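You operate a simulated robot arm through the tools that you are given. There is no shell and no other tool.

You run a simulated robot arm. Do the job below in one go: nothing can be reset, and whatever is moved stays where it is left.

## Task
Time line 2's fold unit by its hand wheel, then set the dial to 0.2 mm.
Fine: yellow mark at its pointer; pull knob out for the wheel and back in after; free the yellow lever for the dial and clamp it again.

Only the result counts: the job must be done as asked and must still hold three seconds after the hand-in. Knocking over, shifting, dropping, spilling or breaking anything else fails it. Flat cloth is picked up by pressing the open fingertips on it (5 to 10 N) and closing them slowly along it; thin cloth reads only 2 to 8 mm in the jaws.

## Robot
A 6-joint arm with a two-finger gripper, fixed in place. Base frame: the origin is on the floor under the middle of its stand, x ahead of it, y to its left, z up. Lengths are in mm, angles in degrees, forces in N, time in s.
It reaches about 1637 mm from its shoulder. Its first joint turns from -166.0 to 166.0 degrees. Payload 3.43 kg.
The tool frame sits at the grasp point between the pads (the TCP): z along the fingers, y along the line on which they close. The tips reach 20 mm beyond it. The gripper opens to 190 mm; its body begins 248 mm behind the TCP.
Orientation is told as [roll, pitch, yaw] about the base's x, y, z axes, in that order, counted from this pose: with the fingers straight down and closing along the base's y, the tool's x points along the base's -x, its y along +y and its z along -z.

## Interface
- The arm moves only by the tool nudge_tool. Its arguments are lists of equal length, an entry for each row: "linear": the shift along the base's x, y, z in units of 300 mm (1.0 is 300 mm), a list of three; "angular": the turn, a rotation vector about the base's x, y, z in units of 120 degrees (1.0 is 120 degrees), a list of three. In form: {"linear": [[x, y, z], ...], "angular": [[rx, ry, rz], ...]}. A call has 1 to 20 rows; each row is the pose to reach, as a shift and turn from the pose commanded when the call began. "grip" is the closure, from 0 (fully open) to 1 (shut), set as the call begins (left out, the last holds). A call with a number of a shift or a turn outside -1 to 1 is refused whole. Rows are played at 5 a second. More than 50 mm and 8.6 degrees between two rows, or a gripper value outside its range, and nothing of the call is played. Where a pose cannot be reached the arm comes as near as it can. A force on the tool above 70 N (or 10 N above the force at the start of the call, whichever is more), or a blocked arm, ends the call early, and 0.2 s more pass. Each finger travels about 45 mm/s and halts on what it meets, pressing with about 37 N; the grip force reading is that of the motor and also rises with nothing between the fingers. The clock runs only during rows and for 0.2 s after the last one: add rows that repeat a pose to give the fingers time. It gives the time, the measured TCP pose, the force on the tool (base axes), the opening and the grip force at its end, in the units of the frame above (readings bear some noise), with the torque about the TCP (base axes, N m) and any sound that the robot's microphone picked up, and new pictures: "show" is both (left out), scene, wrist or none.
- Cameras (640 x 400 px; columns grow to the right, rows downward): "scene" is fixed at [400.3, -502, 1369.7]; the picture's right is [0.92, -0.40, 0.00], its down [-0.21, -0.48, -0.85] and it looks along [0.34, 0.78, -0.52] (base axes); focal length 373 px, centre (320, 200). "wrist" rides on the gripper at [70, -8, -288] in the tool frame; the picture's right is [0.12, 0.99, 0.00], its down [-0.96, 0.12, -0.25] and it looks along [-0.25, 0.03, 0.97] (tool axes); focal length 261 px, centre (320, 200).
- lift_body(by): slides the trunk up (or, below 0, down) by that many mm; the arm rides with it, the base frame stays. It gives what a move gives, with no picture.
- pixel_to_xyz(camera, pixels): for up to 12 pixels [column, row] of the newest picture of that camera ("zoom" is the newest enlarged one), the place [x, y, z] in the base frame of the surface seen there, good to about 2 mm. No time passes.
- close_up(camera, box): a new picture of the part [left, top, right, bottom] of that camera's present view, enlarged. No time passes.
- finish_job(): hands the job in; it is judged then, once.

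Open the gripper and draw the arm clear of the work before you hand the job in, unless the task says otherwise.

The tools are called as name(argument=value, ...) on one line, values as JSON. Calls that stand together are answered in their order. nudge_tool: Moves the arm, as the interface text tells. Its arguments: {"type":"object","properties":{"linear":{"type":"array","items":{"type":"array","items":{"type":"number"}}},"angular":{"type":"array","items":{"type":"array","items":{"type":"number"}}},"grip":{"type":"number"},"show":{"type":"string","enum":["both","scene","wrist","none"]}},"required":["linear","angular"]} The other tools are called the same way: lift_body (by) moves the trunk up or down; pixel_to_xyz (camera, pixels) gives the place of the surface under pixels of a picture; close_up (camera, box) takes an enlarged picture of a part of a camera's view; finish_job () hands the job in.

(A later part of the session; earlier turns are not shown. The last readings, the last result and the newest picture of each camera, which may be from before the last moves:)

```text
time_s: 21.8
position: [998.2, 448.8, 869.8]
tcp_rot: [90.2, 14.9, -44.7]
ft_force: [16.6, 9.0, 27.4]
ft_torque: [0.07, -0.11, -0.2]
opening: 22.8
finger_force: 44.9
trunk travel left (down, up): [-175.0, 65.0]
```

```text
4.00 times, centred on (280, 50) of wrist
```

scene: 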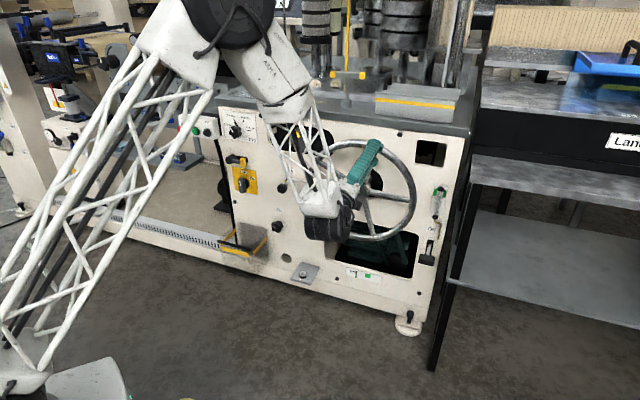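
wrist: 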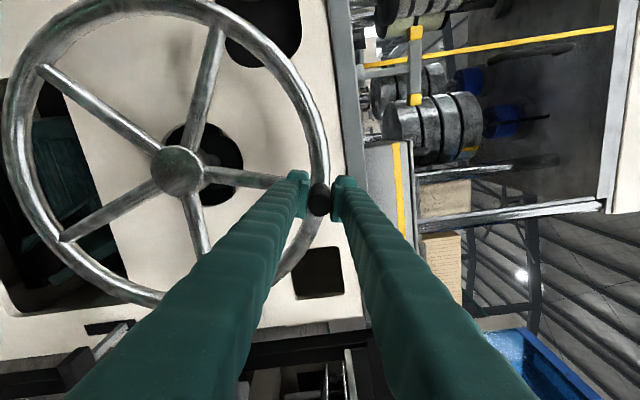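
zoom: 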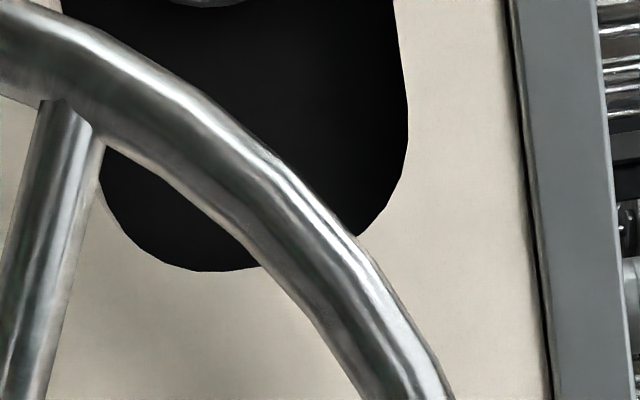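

Disc mark moved from about 47° to about 31° left of its pointer for 15° of wheel, i.e. 1:1 and the right direction. With the corrected hub (s=349, z=683, r=192) I turn 25° more.

nudge_tool(linear=[[0.0208, -0.0206, -0.0035], [0.0417, -0.0413, -0.0093], [0.0602, -0.0596, -0.019], [0.0786, -0.0779, -0.0293], [0.0966, -0.0957, -0.0412], [0.1144, -0.1133, -0.0537], [0.1315, -0.1303, -0.0677], [0.1485, -0.1471, -0.0823], [0.1647, -0.1631, -0.0983], [0.1807, -0.1789, -0.115], [0.1807, -0.1789, -0.115]], angular=[[0.0147, 0.0148, 0], [0.0293, 0.0296, 0], [0.044, 0.0444, 0], [0.0586, 0.0592, 0], [0.0733, 0.074, 0], [0.088, 0.0888, 0], [0.1026, 0.1036, 0], [0.1173, 0.1184, 0], [0.1319, 0.1332, 0], [0.1466, 0.148, 0], [0.1466, 0.148, 0]], show="both")

```text
time_s: 24.2
position: [1051.7, 395.7, 830.7]
tcp_rot: [90.0, 40.1, -44.6]
ft_force: [-12.2, -4.9, -6.1]
ft_torque: [0.01, 0.04, 0.04]
opening: 23.0
finger_force: 45.2
trunk travel left (down, up): [-175.0, 65.0]
```

scene: 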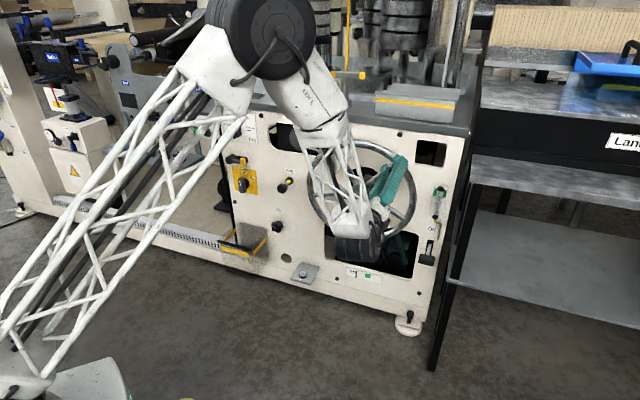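
wrist: 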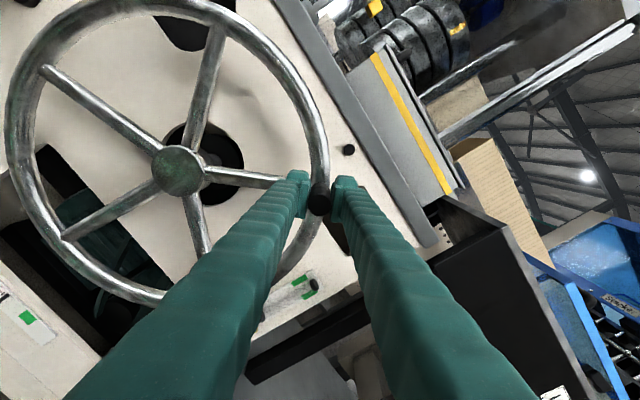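

Now at about 39° handle angle, with small forces. I check how much of the disc is visible in the scene view.

close_up(camera="scene", box=[275, 110, 335, 150])

pixel_to_xyz(camera="wrist", pixels=[[178, 170], [320, 198], [315, 190]])

```text
10.00 times, centred on (305, 130) of scene
```

zoom: 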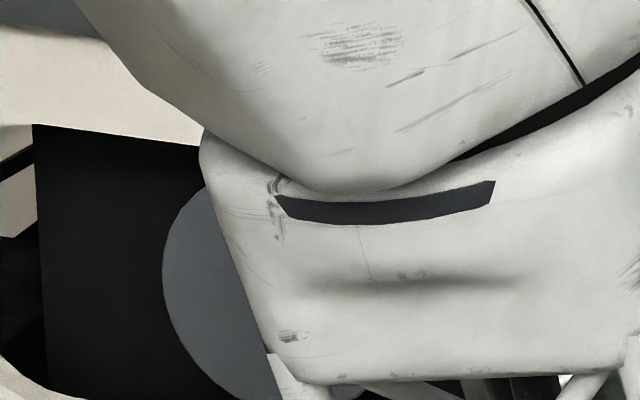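

```text
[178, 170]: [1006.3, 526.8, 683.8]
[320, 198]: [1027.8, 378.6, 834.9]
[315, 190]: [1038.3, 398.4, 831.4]
```

The arm hides the disc in this pose. By geometry the wheel has turned about 41°, leaving roughly 6°; I turn that much more, then I'll release the handle and look.

nudge_tool(linear=[[0.0116, -0.0115, -0.0142], [0.0231, -0.0229, -0.0294], [0.0346, -0.0342, -0.0453], [0.0346, -0.0342, -0.0453], [0.0346, -0.0342, -0.0453]], angular=[[0.0117, 0.0118, 0], [0.0235, 0.0237, 0], [0.0352, 0.0355, 0], [0.0352, 0.0355, 0], [0.0352, 0.0355, 0]], show="none")

nudge_tool(linear=[[0, 0, 0], [0, 0, 0], [0, 0, 0], [0, 0, 0]], angular=[[0, 0, 0], [0, 0, 0], [0, 0, 0], [0, 0, 0]], grip=0.65, show="wrist")

```text
time_s: 25.4
position: [1060.9, 385.4, 819.1]
tcp_rot: [90.2, 46.0, -44.4]
ft_force: [-4.2, -0.8, 1.4]
ft_torque: [0.15, -0.15, 0.2]
opening: 22.9
finger_force: 45.2
trunk travel left (down, up): [-175.0, 65.0]
```

```text
time_s: 26.4
position: [1061.3, 386.6, 818.0]
tcp_rot: [90.2, 46.0, -44.5]
ft_force: [-0.4, 0.5, 0.5]
ft_torque: [-0.02, 0.05, 0.02]
opening: 66.7
finger_force: 0.0
trunk travel left (down, up): [-175.0, 65.0]
```

wrist: 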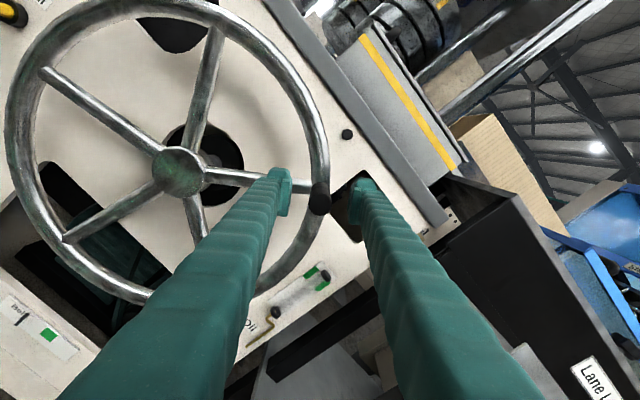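

The handle remains centred between the open fingers. I draw back 130 mm along the normal, then shift left so the disc can be seen.

nudge_tool(linear=[[-0.1, -0.101, 0], [-0.2, -0.202, 0], [-0.305, -0.308, 0]], angular=[[0, 0, 0], [0, 0, 0], [0, 0, 0]], show="both")

```text
time_s: 27.2
position: [970.1, 294.6, 817.1]
tcp_rot: [90.1, 46.1, -44.6]
ft_force: [-0.1, 0.0, -0.6]
ft_torque: [0.05, -0.01, -0.07]
opening: 66.9
finger_force: 0.1
trunk travel left (down, up): [-175.0, 65.0]
```

scene: 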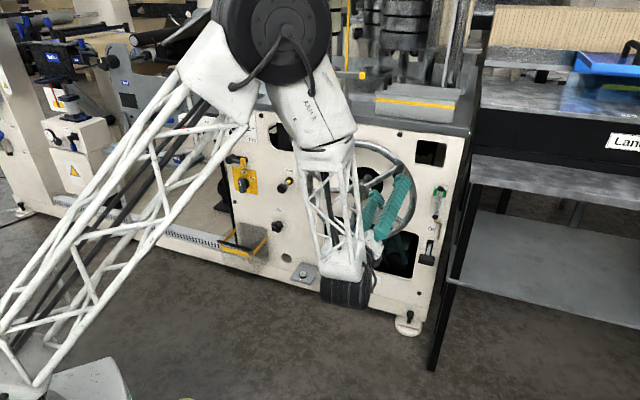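
wrist: 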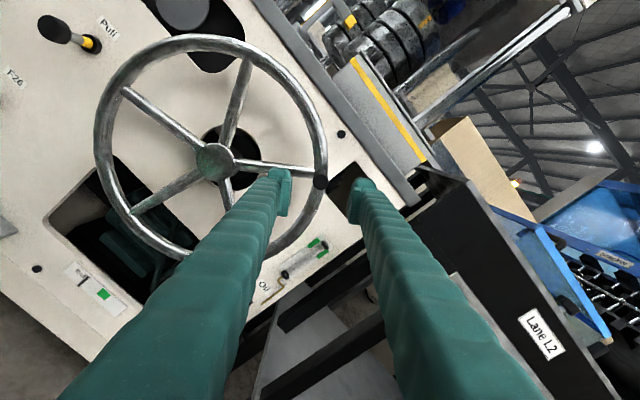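

The disc lies just off the top of the wrist view. I shift 200 mm to the left (staying 260 mm off the panel) to see it.

nudge_tool(linear=[[-0.095, 0.094, 0], [-0.19, 0.188, 0], [-0.284, 0.281, 0], [-0.379, 0.375, 0], [-0.4737, 0.469, 0]], angular=[[0, 0, 0], [0, 0, 0], [0, 0, 0], [0, 0, 0], [0, 0, 0]], show="both")

close_up(camera="wrist", box=[180, 0, 420, 150])

close_up(camera="scene", box=[275, 110, 335, 150])

```text
time_s: 28.4
position: [828.5, 433.4, 818.8]
tcp_rot: [90.2, 46.2, -44.5]
ft_force: [0.5, -0.9, 0.5]
ft_torque: [-0.02, 0.01, 0.12]
opening: 66.3
finger_force: 0.0
trunk travel left (down, up): [-175.0, 65.0]
```

scene: 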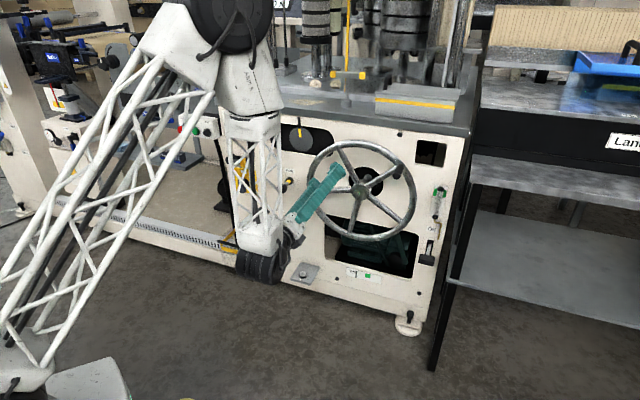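
wrist: 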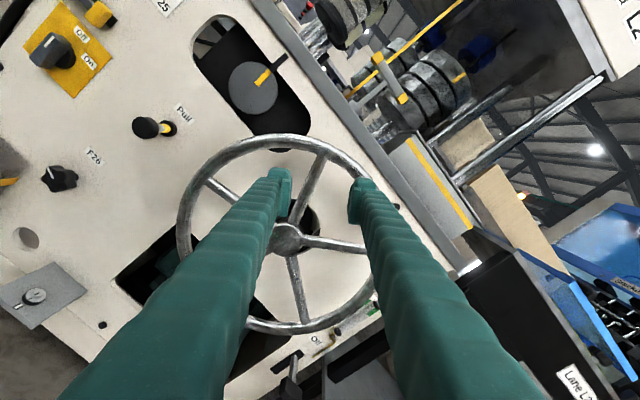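

```text
2.67 times, centred on (300, 75) of wrist
```

zoom: 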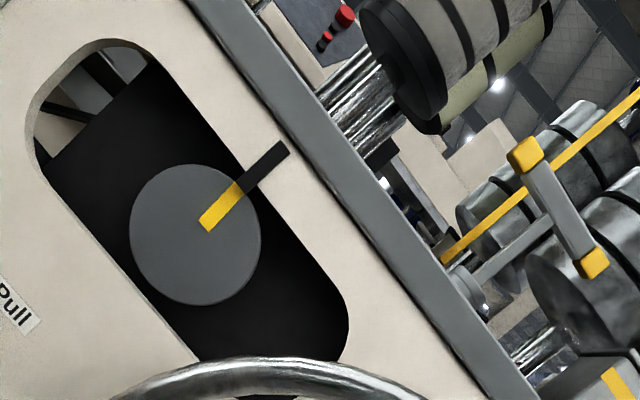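

```text
10.00 times, centred on (305, 130) of scene
```

zoom: 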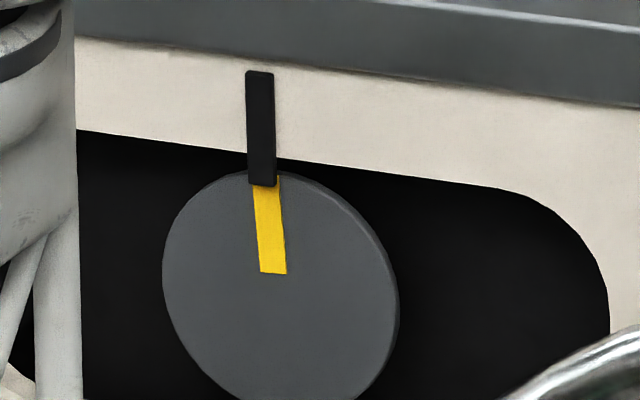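

The mark is now nearly at the pointer. I enlarge both views further to judge the remaining angle.

close_up(camera="wrist", box=[220, 45, 300, 95])

close_up(camera="scene", box=[284, 112, 316, 132])

close_up(camera="scene", box=[270, 155, 302, 195])

```text
8.00 times, centred on (260, 70) of wrist
```

zoom: 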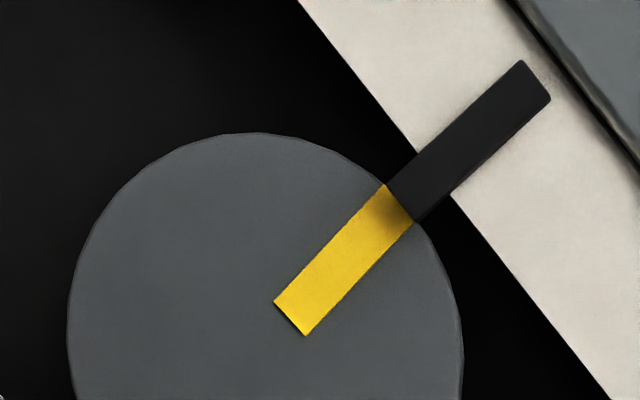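

```text
16.00 times, centred on (300, 122) of scene
```

zoom: 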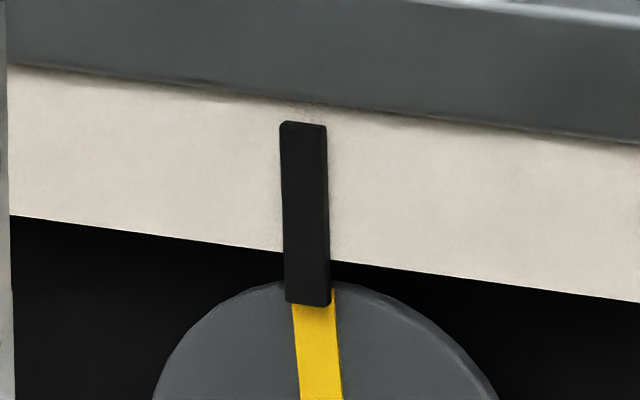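

```text
10.00 times, centred on (286, 175) of scene
```

zoom: 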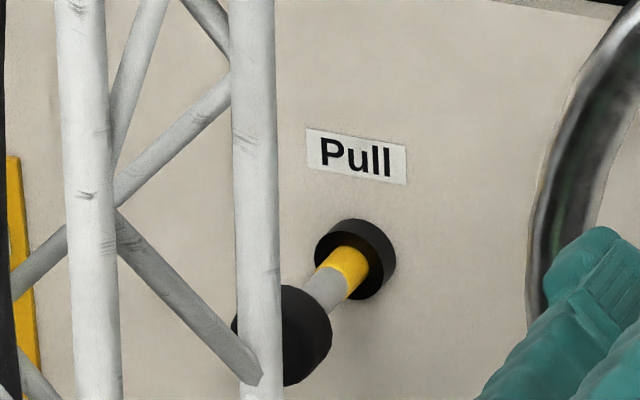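

The mark is still about 3-4° anticlockwise of the pointer (mark line at 46.6° vs pointer at 42.9° in the wrist zoom). I go back to the handle along the same path.

nudge_tool(linear=[[0.095, -0.094, 0], [0.19, -0.188, 0], [0.284, -0.281, 0], [0.379, -0.375, 0], [0.4737, -0.469, -0.001], [0.5787, -0.363, -0.002], [0.6787, -0.262, -0.002], [0.7787, -0.161, -0.002]], angular=[[0, 0, 0], [0, 0, 0], [0, 0, 0], [0, 0, 0], [0, 0, 0], [0, 0, 0], [0, 0, 0], [0, 0, 0]], show="wrist")

```text
time_s: 30.2
position: [1063.3, 382.6, 818.8]
tcp_rot: [90.2, 46.1, -44.5]
ft_force: [0.8, -1.1, 0.1]
ft_torque: [-0.09, 0.06, 0.1]
opening: 66.5
finger_force: 0.1
trunk travel left (down, up): [-175.0, 65.0]
```

wrist: 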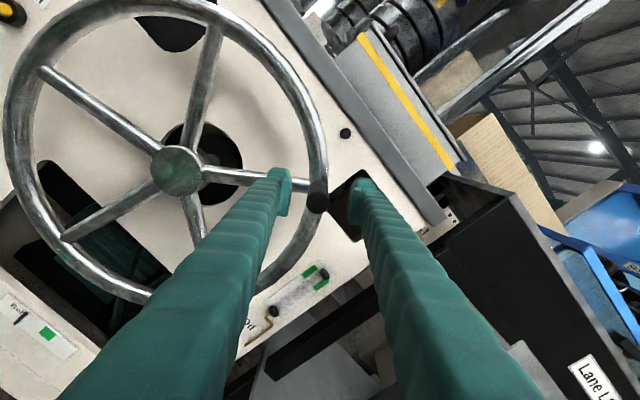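

The handle sits at (318,200) between the fingers as before. I close on it and turn about 3.3° more clockwise.

nudge_tool(linear=[[0, 0, 0], [0, 0, 0], [0, 0, 0], [0, 0, 0], [0, 0, 0]], angular=[[0, 0, 0], [0, 0, 0], [0, 0, 0], [0, 0, 0], [0, 0, 0]], grip=1.0, show="none")

nudge_tool(linear=[[0.0059, -0.0058, -0.0084], [0.0118, -0.0117, -0.017], [0.0178, -0.0176, -0.0258], [0.0178, -0.0176, -0.0258], [0.0178, -0.0176, -0.0258]], angular=[[0.0064, 0.0065, 0], [0.0129, 0.013, 0], [0.0193, 0.0195, 0], [0.0193, 0.0195, 0], [0.0193, 0.0195, 0]], show="none")

```text
time_s: 31.4
position: [1061.5, 384.2, 817.8]
tcp_rot: [90.2, 46.1, -44.5]
ft_force: [-7.0, 1.3, -8.2]
ft_torque: [-0.12, 0.0, 0.0]
opening: 22.9
finger_force: 45.5
trunk travel left (down, up): [-175.0, 65.0]
```

```text
time_s: 32.6
position: [1066.6, 379.2, 809.2]
tcp_rot: [90.0, 49.4, -44.6]
ft_force: [-31.6, -10.3, -10.6]
ft_torque: [-0.1, -0.04, 0.2]
opening: 22.8
finger_force: 44.7
trunk travel left (down, up): [-175.0, 65.0]
```

The force rose to about 30 N outward; I hold still one moment and look before releasing.

nudge_tool(linear=[[0, 0, 0]], angular=[[0, 0, 0]], show="both")

```text
time_s: 33.0
position: [1067.0, 379.0, 809.3]
tcp_rot: [90.1, 49.4, -44.5]
ft_force: [-34.0, -12.0, -14.1]
ft_torque: [-0.16, -0.02, 0.17]
opening: 22.8
finger_force: 45.1
trunk travel left (down, up): [-175.0, 65.0]
```

scene: 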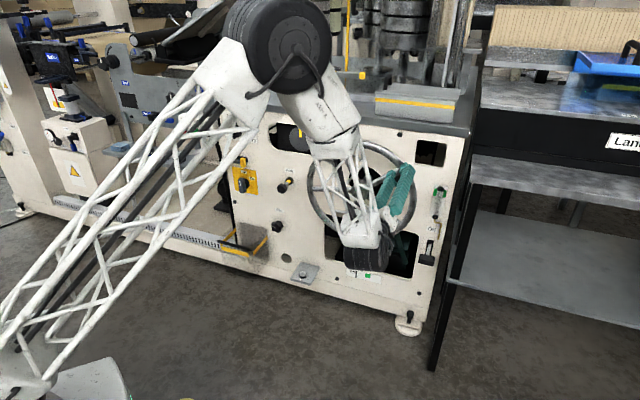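
wrist: 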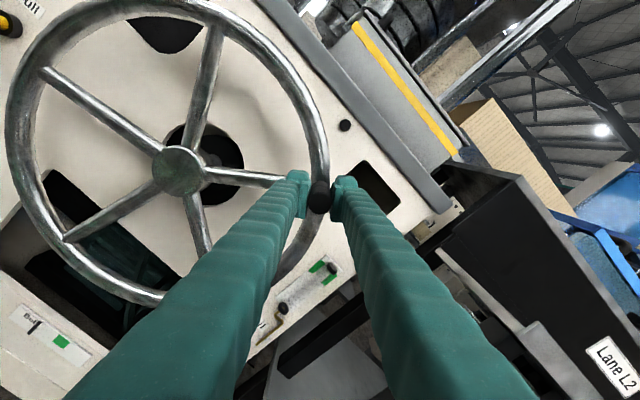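

Tangential force is near zero, only a sideways misalignment load of the stiff grip; the wheel moved with the tool. I release the handle and back off to check the disc.

nudge_tool(linear=[[0, 0, 0], [0, 0, 0], [0, 0, 0], [0, 0, 0]], angular=[[0, 0, 0], [0, 0, 0], [0, 0, 0], [0, 0, 0]], grip=0.65, show="none")

nudge_tool(linear=[[-0.1, -0.101, 0], [-0.2, -0.202, 0], [-0.305, -0.308, 0], [-0.4, -0.214, 0], [-0.495, -0.12, 0], [-0.589, -0.027, 0], [-0.684, 0.067, 0], [-0.7787, 0.161, 0]], angular=[[0, 0, 0], [0, 0, 0], [0, 0, 0], [0, 0, 0], [0, 0, 0], [0, 0, 0], [0, 0, 0], [0, 0, 0]], show="both")

close_up(camera="wrist", box=[220, 35, 300, 85])

close_up(camera="scene", box=[280, 112, 328, 142])

```text
time_s: 34.0
position: [1067.5, 380.5, 809.7]
tcp_rot: [90.2, 49.3, -44.4]
ft_force: [0.7, -0.1, 0.6]
ft_torque: [0.0, 0.01, 0.0]
opening: 66.9
finger_force: 0.1
trunk travel left (down, up): [-175.0, 65.0]
```

```text
time_s: 35.8
position: [833.5, 427.0, 811.4]
tcp_rot: [90.2, 49.3, -44.7]
ft_force: [-0.7, -0.8, -0.3]
ft_torque: [0.02, 0.02, 0.13]
opening: 66.6
finger_force: 0.1
trunk travel left (down, up): [-175.0, 65.0]
```

scene: 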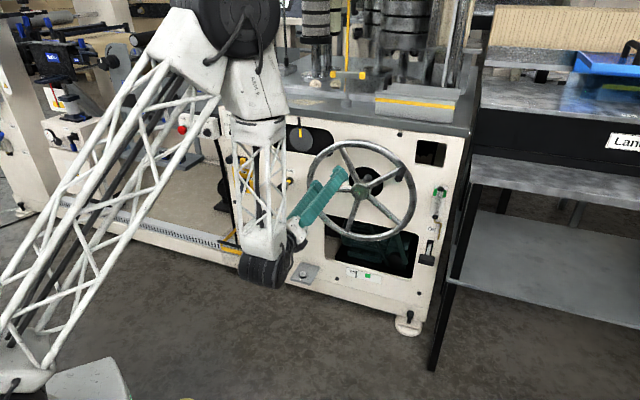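
wrist: 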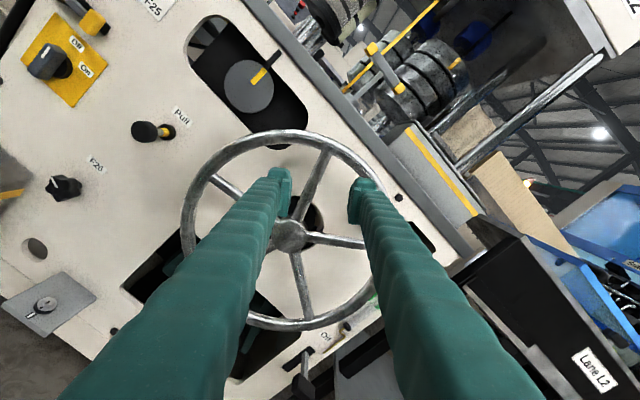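

```text
8.00 times, centred on (260, 60) of wrist
```

zoom: 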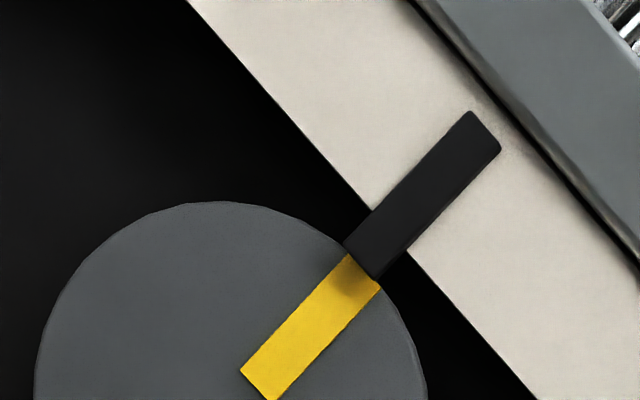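

```text
13.33 times, centred on (304, 127) of scene
```

zoom: 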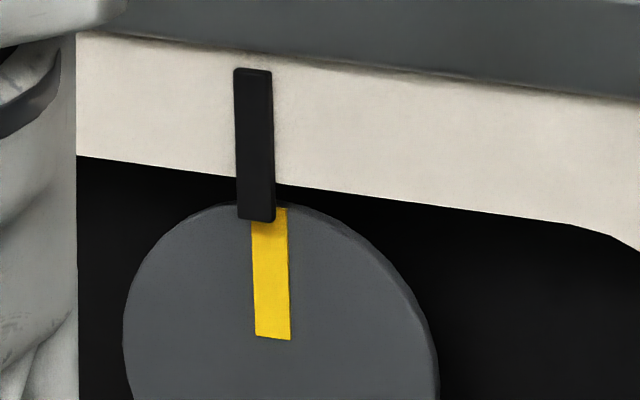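

In the scene zoom the mark edge and pointer edges are now parallel (both lean 3%). I take a straight-on look with the wrist camera in front of the disc, turning the tool roll back to zero on the way.

nudge_tool(linear=[[-0.0277, 0.0722, 0.0081], [-0.0553, 0.1445, 0.0162], [-0.083, 0.2167, 0.0243], [-0.1107, 0.289, 0.0324], [-0.1384, 0.3612, 0.0405], [-0.166, 0.4335, 0.0486], [-0.1937, 0.5057, 0.0567]], angular=[[-0.0413, -0.0417, 0], [-0.0826, -0.0834, 0], [-0.1239, -0.1251, 0], [-0.1651, -0.1668, 0], [-0.2064, -0.2085, 0], [-0.2477, -0.2502, 0], [-0.289, -0.2919, 0]], show="both")

close_up(camera="wrist", box=[280, 95, 376, 155])

close_up(camera="scene", box=[280, 112, 328, 142])

```text
time_s: 37.4
position: [776.6, 579.1, 827.7]
tcp_rot: [90.0, 0.0, -44.6]
ft_force: [-0.3, 0.5, -0.4]
ft_torque: [0.0, 0.05, 0.07]
opening: 66.5
finger_force: 0.1
trunk travel left (down, up): [-175.0, 65.0]
```

scene: 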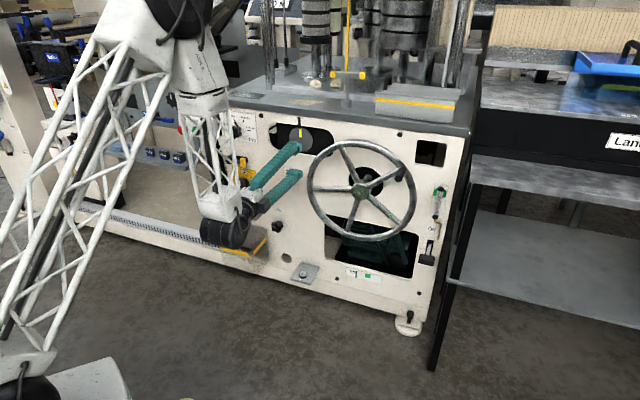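
wrist: 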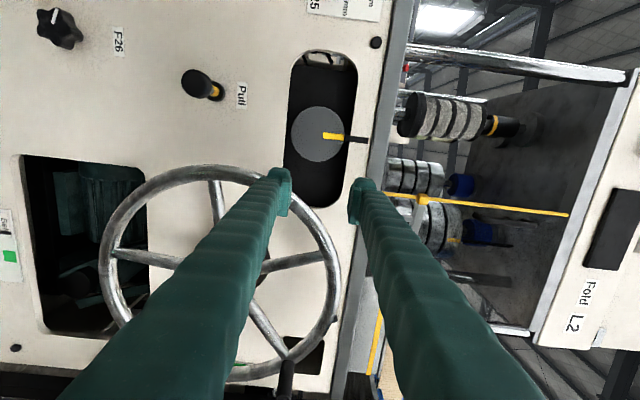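

```text
6.67 times, centred on (328, 125) of wrist
```

zoom: 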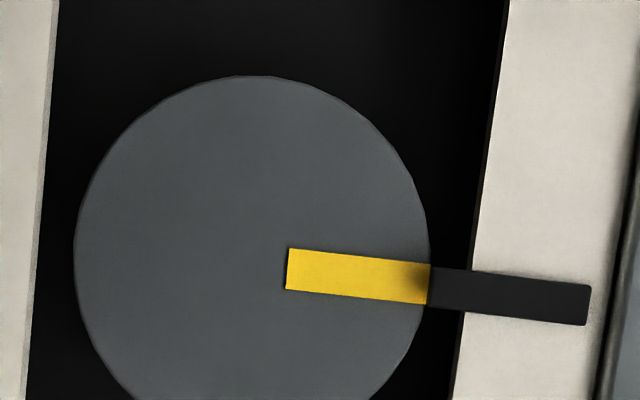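

```text
13.33 times, centred on (304, 127) of scene
```

zoom: 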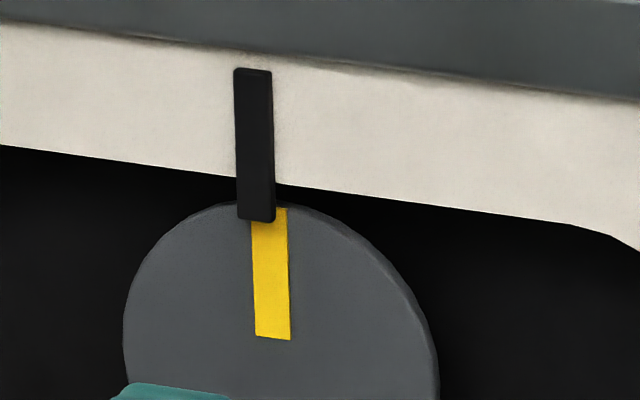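

Straight on, mark edges (slope 0.113) and pointer edges (0.12) agree within about half a degree: timing is set. Now I close the fingers and move in front of the pulled-out knob to push it back in.

nudge_tool(linear=[[-0.028, 0.066, -0.1095], [-0.0559, 0.132, -0.219], [-0.0839, 0.198, -0.3285], [-0.1118, 0.264, -0.438], [-0.1398, 0.33, -0.5475], [-0.1677, 0.396, -0.657], [-0.1677, 0.396, -0.657]], angular=[[0, 0, 0], [0, 0, 0], [0, 0, 0], [0, 0, 0], [0, 0, 0], [0, 0, 0], [0, 0, 0]], grip=1.0, show="both")

close_up(camera="wrist", box=[240, 130, 400, 230])

```text
time_s: 39.0
position: [726.0, 697.7, 629.4]
tcp_rot: [89.9, -0.1, -44.6]
ft_force: [-0.3, -0.1, 0.1]
ft_torque: [-0.03, -0.02, -0.02]
opening: 0.1
finger_force: 34.6
trunk travel left (down, up): [-175.0, 65.0]
```

scene: 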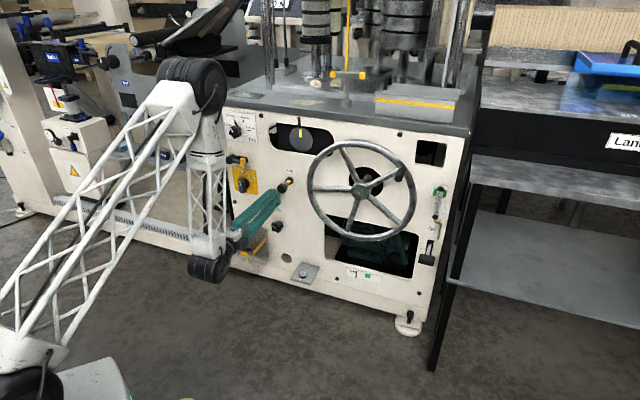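
wrist: 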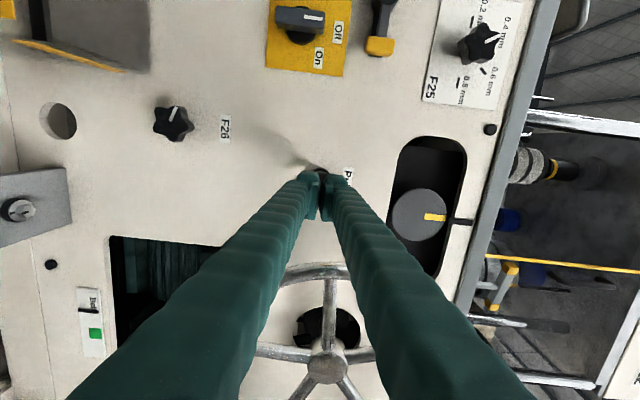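

```text
4.00 times, centred on (320, 180) of wrist
```

zoom: 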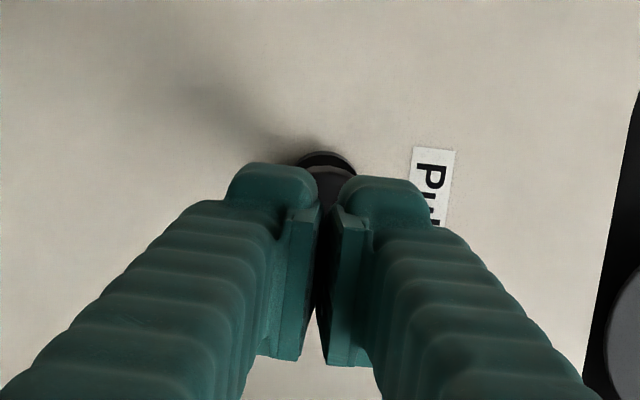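

The closed fingertips are lined up with the cap (s≈25, z≈629). I push along the normal slowly; contact is expected after ~47 mm and the seated position after ~76 mm.

nudge_tool(linear=[[0.0516, 0.0521, 0.001], [0.1032, 0.1042, 0.001], [0.1173, 0.1184, 0.001], [0.1313, 0.1326, 0.001], [0.1454, 0.1469, 0.001], [0.1595, 0.1611, 0.001], [0.1665, 0.1682, 0.001]], angular=[[0, 0, 0], [0, 0, 0], [0, 0, 0], [0, 0, 0], [0, 0, 0], [0, 0, 0], [0, 0, 0]], show="both")

close_up(camera="scene", box=[262, 160, 318, 195])

```text
time_s: 40.6
position: [776.2, 749.6, 630.2]
tcp_rot: [90.0, 0.0, -44.6]
ft_force: [-1.9, -1.1, -0.4]
ft_torque: [0.01, 0.05, 0.05]
opening: 0.0
finger_force: 34.6
trunk travel left (down, up): [-175.0, 65.0]
```

scene: 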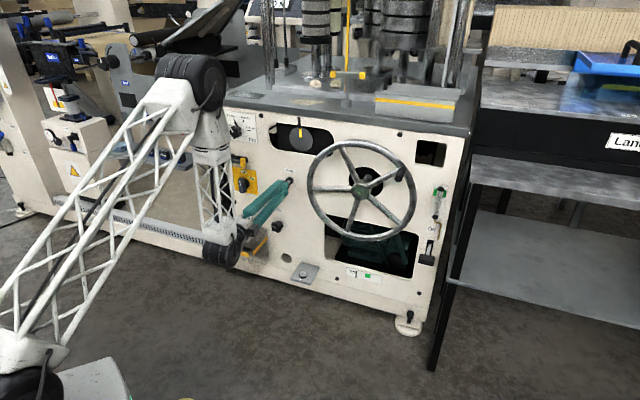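
wrist: 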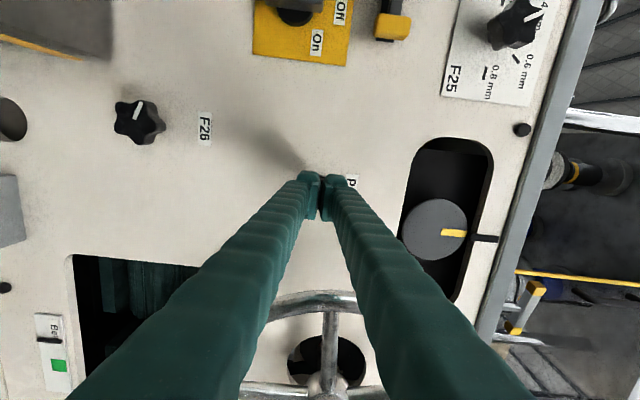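

```text
11.43 times, centred on (290, 178) of scene
```

zoom: 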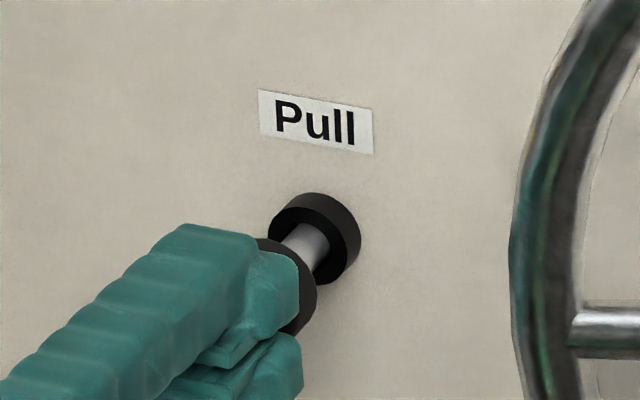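

The yellow band has disappeared and force is still nearly zero; I push the remaining millimetres until the force shows the knob is seated.

nudge_tool(linear=[[0.0047, 0.0047, 0], [0.0094, 0.0095, 0], [0.0129, 0.013, 0], [0.0152, 0.0154, 0]], angular=[[0, 0, 0], [0, 0, 0], [0, 0, 0], [0, 0, 0]], show="none")

```text
time_s: 41.6
position: [780.1, 754.4, 631.0]
tcp_rot: [90.0, -0.1, -44.5]
ft_force: [-1.7, -1.7, -1.1]
ft_torque: [-0.08, 0.05, -0.03]
opening: 0.1
finger_force: 33.9
trunk travel left (down, up): [-175.0, 65.0]
```

Tips now at ~52 mm off the panel with only ~2 N. I continue in finer steps to find the stop.

nudge_tool(linear=[[0.0035, 0.0036, 0], [0.007, 0.0071, 0], [0.0106, 0.0107, 0], [0.0141, 0.0142, 0]], angular=[[0, 0, 0], [0, 0, 0], [0, 0, 0], [0, 0, 0]], show="wrist")

close_up(camera="scene", box=[262, 160, 318, 195])

```text
time_s: 42.4
position: [780.1, 753.3, 630.0]
tcp_rot: [89.8, 0.0, -44.6]
ft_force: [-24.4, -23.4, 9.3]
ft_torque: [0.19, -0.08, -0.15]
opening: 5.8
finger_force: 34.7
trunk travel left (down, up): [-175.0, 65.0]
stopped in row 3: the force on the tool passed its limit at 77 N (the readings are from after the stop); the commanded pose is now the measured one
```

wrist: 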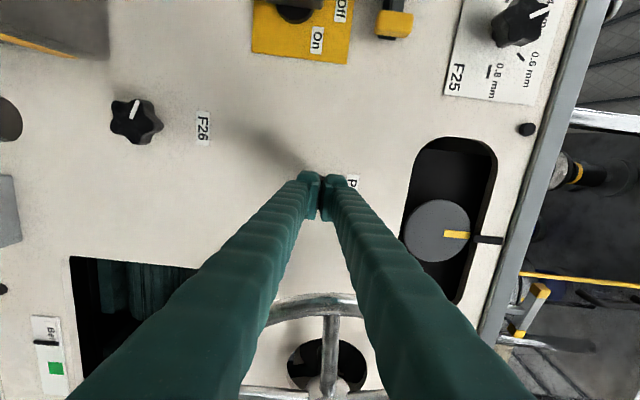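

```text
11.43 times, centred on (290, 178) of scene
```

zoom: 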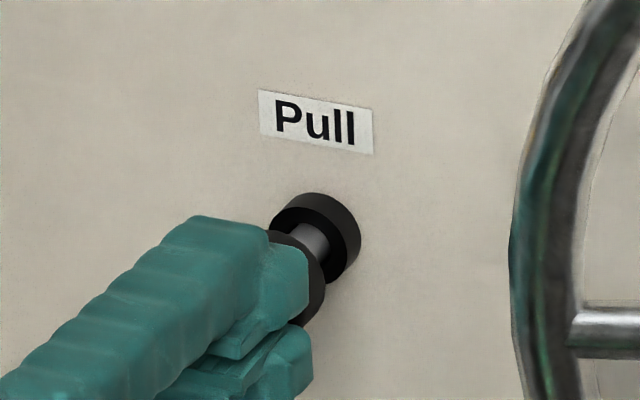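

The stop was met at 77 N, so the knob is fully seated. I back off and check knob, wheel and disc.

nudge_tool(linear=[[-0.08, -0.0805, 0], [-0.2, -0.202, 0], [-0.32, -0.323, 0]], angular=[[0, 0, 0], [0, 0, 0], [0, 0, 0]], grip=0.6, show="both")

close_up(camera="scene", box=[262, 160, 318, 195])

close_up(camera="scene", box=[280, 112, 328, 142])

close_up(camera="wrist", box=[280, 0, 520, 150])

```text
refused: row 2 steps farther than a row can; nothing moved
```

```text
11.43 times, centred on (290, 178) of scene
```

zoom: 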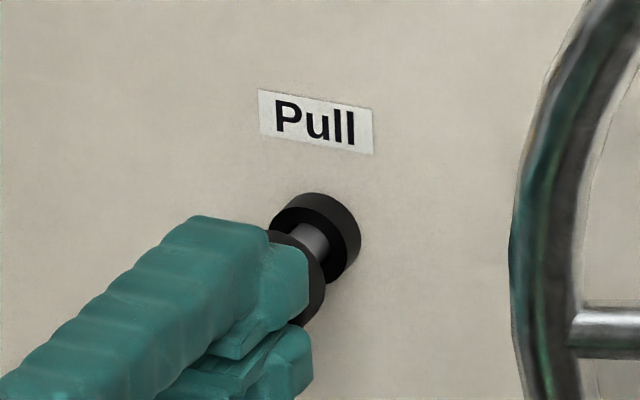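

```text
13.33 times, centred on (304, 127) of scene
```

zoom: 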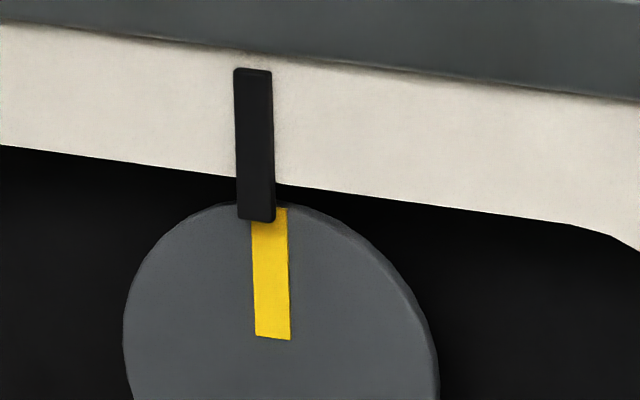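

```text
2.67 times, centred on (400, 75) of wrist
```

zoom: 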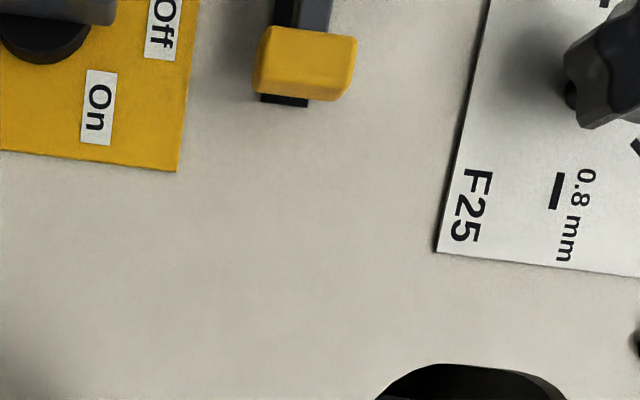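

The call was refused because a row was slightly too long; the disc mark is still aligned. I repeat the retreat with shorter rows, keeping the fingers closed while leaving the cap.

nudge_tool(linear=[[-0.08, -0.0805, 0], [-0.18, -0.1815, 0], [-0.28, -0.2825, 0], [-0.35, -0.353, 0]], angular=[[0, 0, 0], [0, 0, 0], [0, 0, 0], [0, 0, 0]], show="both")

close_up(camera="scene", box=[262, 160, 318, 195])

pixel_to_xyz(camera="scene", pixels=[[284, 186], [286, 184], [282, 186]])

close_up(camera="wrist", box=[220, 0, 540, 200])

```text
time_s: 43.4
position: [676.3, 646.8, 629.9]
tcp_rot: [89.8, 0.1, -44.5]
ft_force: [-0.7, -0.4, -1.2]
ft_torque: [-0.01, 0.01, 0.0]
opening: 0.0
finger_force: 34.2
trunk travel left (down, up): [-175.0, 65.0]
```

scene: 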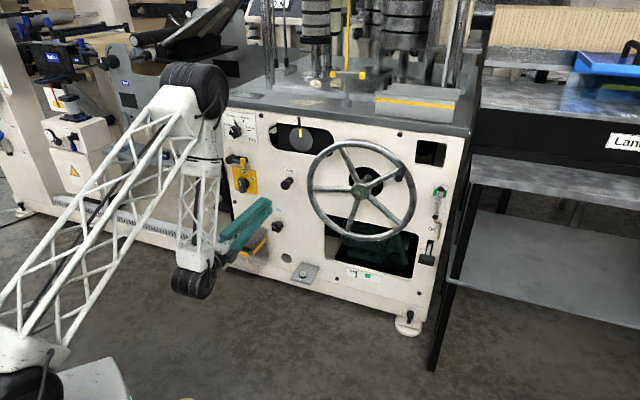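
wrist: 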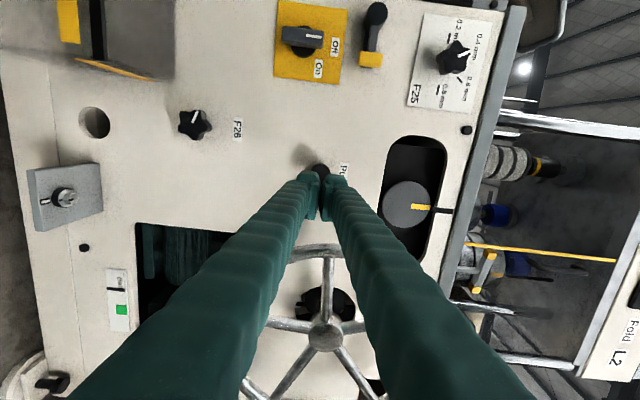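

```text
11.43 times, centred on (290, 178) of scene
```

zoom: 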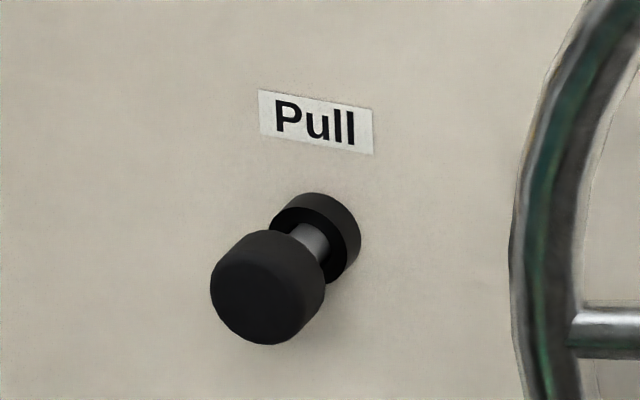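

```text
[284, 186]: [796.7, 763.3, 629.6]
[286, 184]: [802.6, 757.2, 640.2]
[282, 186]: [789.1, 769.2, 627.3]
```

```text
2.00 times, centred on (380, 100) of wrist
```

zoom: 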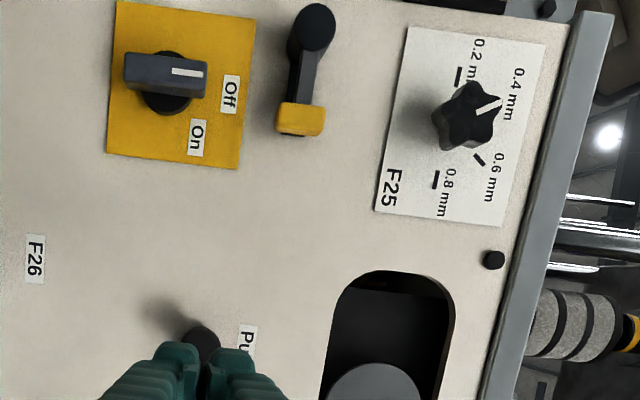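

The knob is fully in (face 54 mm as at the start, no yellow). Next is the yellow clamp lever; I examine it closely in the scene view.

close_up(camera="scene", box=[220, 145, 260, 170])

pixel_to_xyz(camera="scene", pixels=[[247, 158], [245, 157], [240, 156], [243, 163], [241, 161], [236, 160], [231, 159], [250, 160]])

close_up(camera="wrist", box=[260, 0, 460, 125])

pixel_to_xyz(camera="wrist", pixels=[[375, 12], [372, 40], [370, 59], [362, 59], [379, 59], [371, 53], [371, 66], [372, 30]])

```text
16.00 times, centred on (240, 158) of scene
```

zoom: 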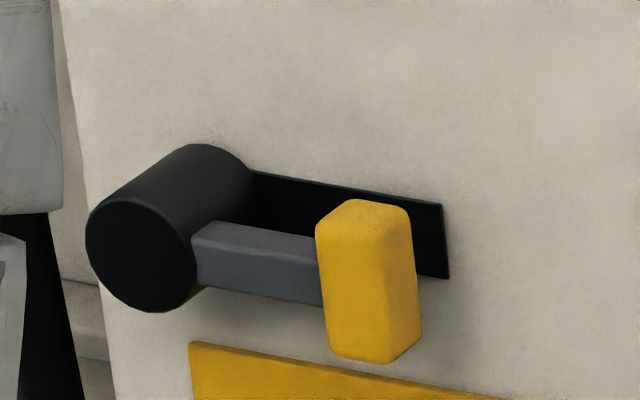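

```text
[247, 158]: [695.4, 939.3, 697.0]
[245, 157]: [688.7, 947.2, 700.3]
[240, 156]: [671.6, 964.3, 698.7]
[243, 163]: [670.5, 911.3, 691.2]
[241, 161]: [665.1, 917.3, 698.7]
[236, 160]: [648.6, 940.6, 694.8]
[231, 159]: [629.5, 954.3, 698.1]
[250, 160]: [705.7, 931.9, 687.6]
```

```text
3.20 times, centred on (360, 62) of wrist
```

zoom: 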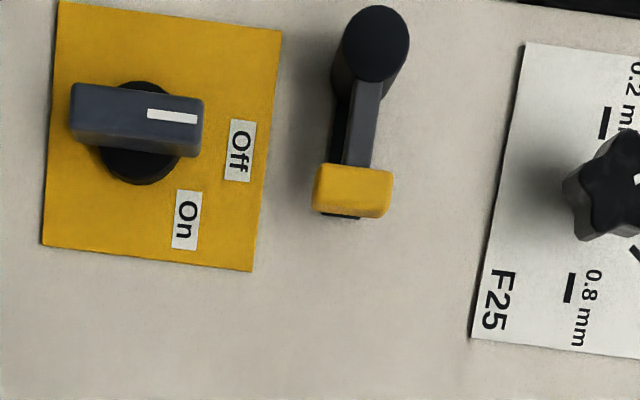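

```text
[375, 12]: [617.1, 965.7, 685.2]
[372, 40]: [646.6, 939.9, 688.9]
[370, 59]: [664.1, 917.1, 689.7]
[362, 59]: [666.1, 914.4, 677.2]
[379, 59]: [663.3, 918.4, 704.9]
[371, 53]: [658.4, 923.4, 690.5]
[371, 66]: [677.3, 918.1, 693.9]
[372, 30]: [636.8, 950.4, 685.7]
```

The lever pivots about a boss at s≈-235, z≈694, with its yellow tip at s≈-174, z≈691 (about 28 mm high, face 37 mm off the panel). I move in front of the tip with the fingers opened to ~48 mm.

nudge_tool(linear=[[-0.039, 0.1181, 0.034], [-0.0781, 0.2362, 0.0679], [-0.1172, 0.3544, 0.1018], [-0.1562, 0.4725, 0.1358], [-0.1953, 0.5906, 0.1697], [-0.2343, 0.7087, 0.2037]], angular=[[0, 0, 0], [0, 0, 0], [0, 0, 0], [0, 0, 0], [0, 0, 0], [0, 0, 0]], grip=0.75, show="both")

close_up(camera="wrist", box=[240, 100, 400, 200])

```text
time_s: 44.8
position: [606.1, 862.8, 691.6]
tcp_rot: [89.8, 0.1, -44.5]
ft_force: [0.6, -0.6, -0.7]
ft_torque: [0.04, 0.0, 0.09]
opening: 47.6
finger_force: 0.1
trunk travel left (down, up): [-175.0, 65.0]
```

scene: 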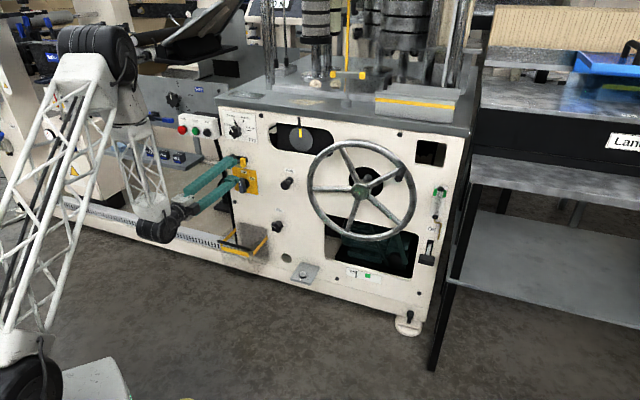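
wrist: 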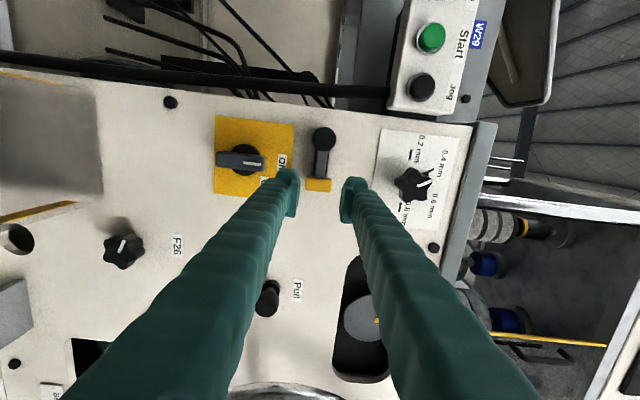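

```text
4.00 times, centred on (320, 150) of wrist
```

zoom: 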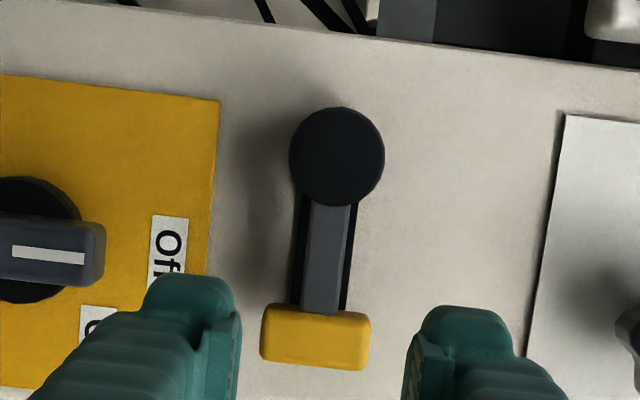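

The lever lies exactly horizontal over its black plate; the tip is on the tool axis. I advance 86 mm so the pads straddle the tip, then close.

nudge_tool(linear=[[0.05, 0.051, -0.002], [0.101, 0.102, -0.002], [0.151, 0.153, -0.002], [0.2017, 0.2037, -0.002]], angular=[[0, 0, 0], [0, 0, 0], [0, 0, 0], [0, 0, 0]], show="both")

close_up(camera="wrist", box=[240, 120, 400, 220])

```text
time_s: 45.8
position: [664.3, 924.2, 690.3]
tcp_rot: [89.8, 0.0, -44.5]
ft_force: [-0.4, 0.5, 0.3]
ft_torque: [0.01, -0.02, -0.01]
opening: 47.5
finger_force: 0.1
trunk travel left (down, up): [-175.0, 65.0]
```

scene: 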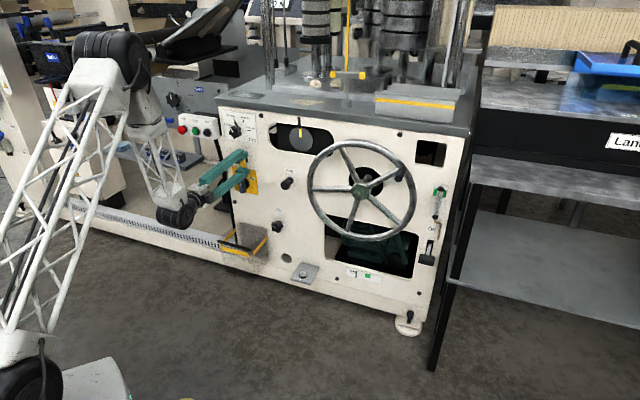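
wrist: 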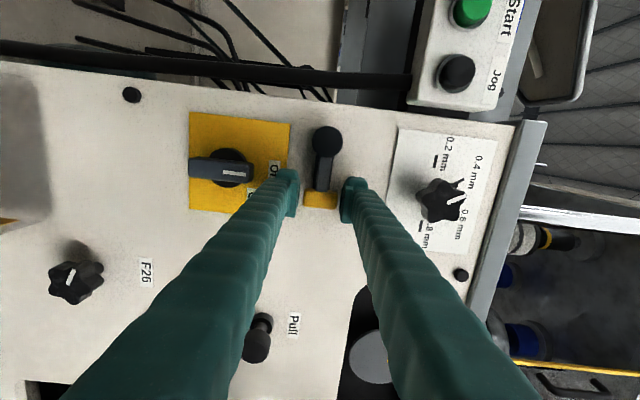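

```text
4.00 times, centred on (320, 170) of wrist
```

zoom: 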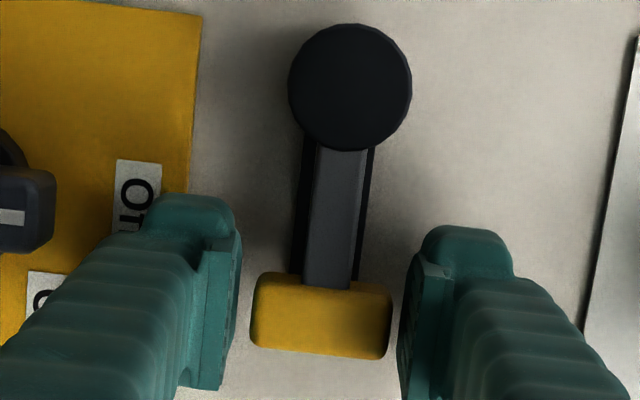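

The tip sits between the pads; I close on it gently.

nudge_tool(linear=[[0, 0, 0], [0, 0, 0], [0, 0, 0], [0, 0, 0]], angular=[[0, 0, 0], [0, 0, 0], [0, 0, 0], [0, 0, 0]], grip=1.0, show="none")

```text
time_s: 46.8
position: [665.8, 922.8, 688.5]
tcp_rot: [89.8, -0.1, -44.6]
ft_force: [3.6, 7.3, 6.9]
ft_torque: [0.06, -0.03, 0.04]
opening: 38.8
finger_force: 45.1
trunk travel left (down, up): [-175.0, 65.0]
```

Gripped (38.8 mm). I try swinging the lever up by 10° about its pivot, watching the force.

nudge_tool(linear=[[-0.0002, 0.0002, 0.0092], [-0.0006, 0.0006, 0.0183], [-0.0013, 0.0013, 0.0274], [-0.0023, 0.0023, 0.0365]], angular=[[-0.0147, -0.0148, 0], [-0.0293, -0.0296, 0], [-0.044, -0.0444, 0], [-0.0586, -0.0592, 0]], show="wrist")

close_up(camera="wrist", box=[240, 120, 400, 220])

```text
time_s: 47.8
position: [664.3, 924.2, 699.6]
tcp_rot: [89.9, -10.0, -44.5]
ft_force: [-7.7, 0.4, 3.5]
ft_torque: [0.25, 0.26, 0.07]
opening: 39.0
finger_force: 44.7
trunk travel left (down, up): [-175.0, 65.0]
```

wrist: 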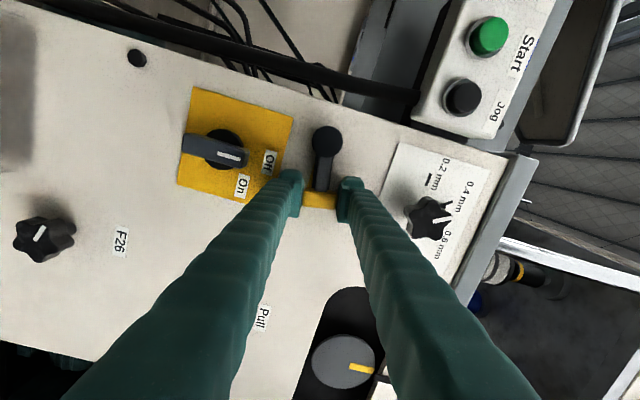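

```text
4.00 times, centred on (320, 170) of wrist
```

zoom: 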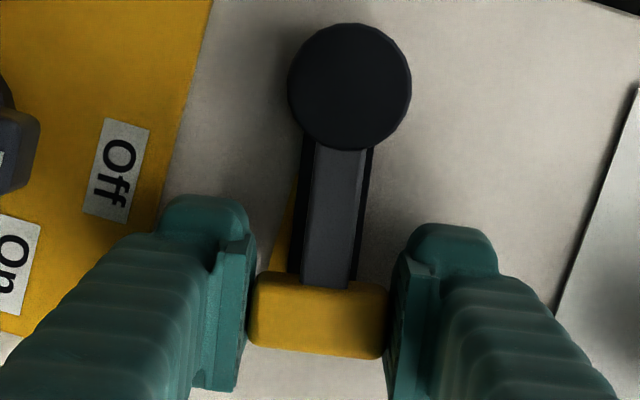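

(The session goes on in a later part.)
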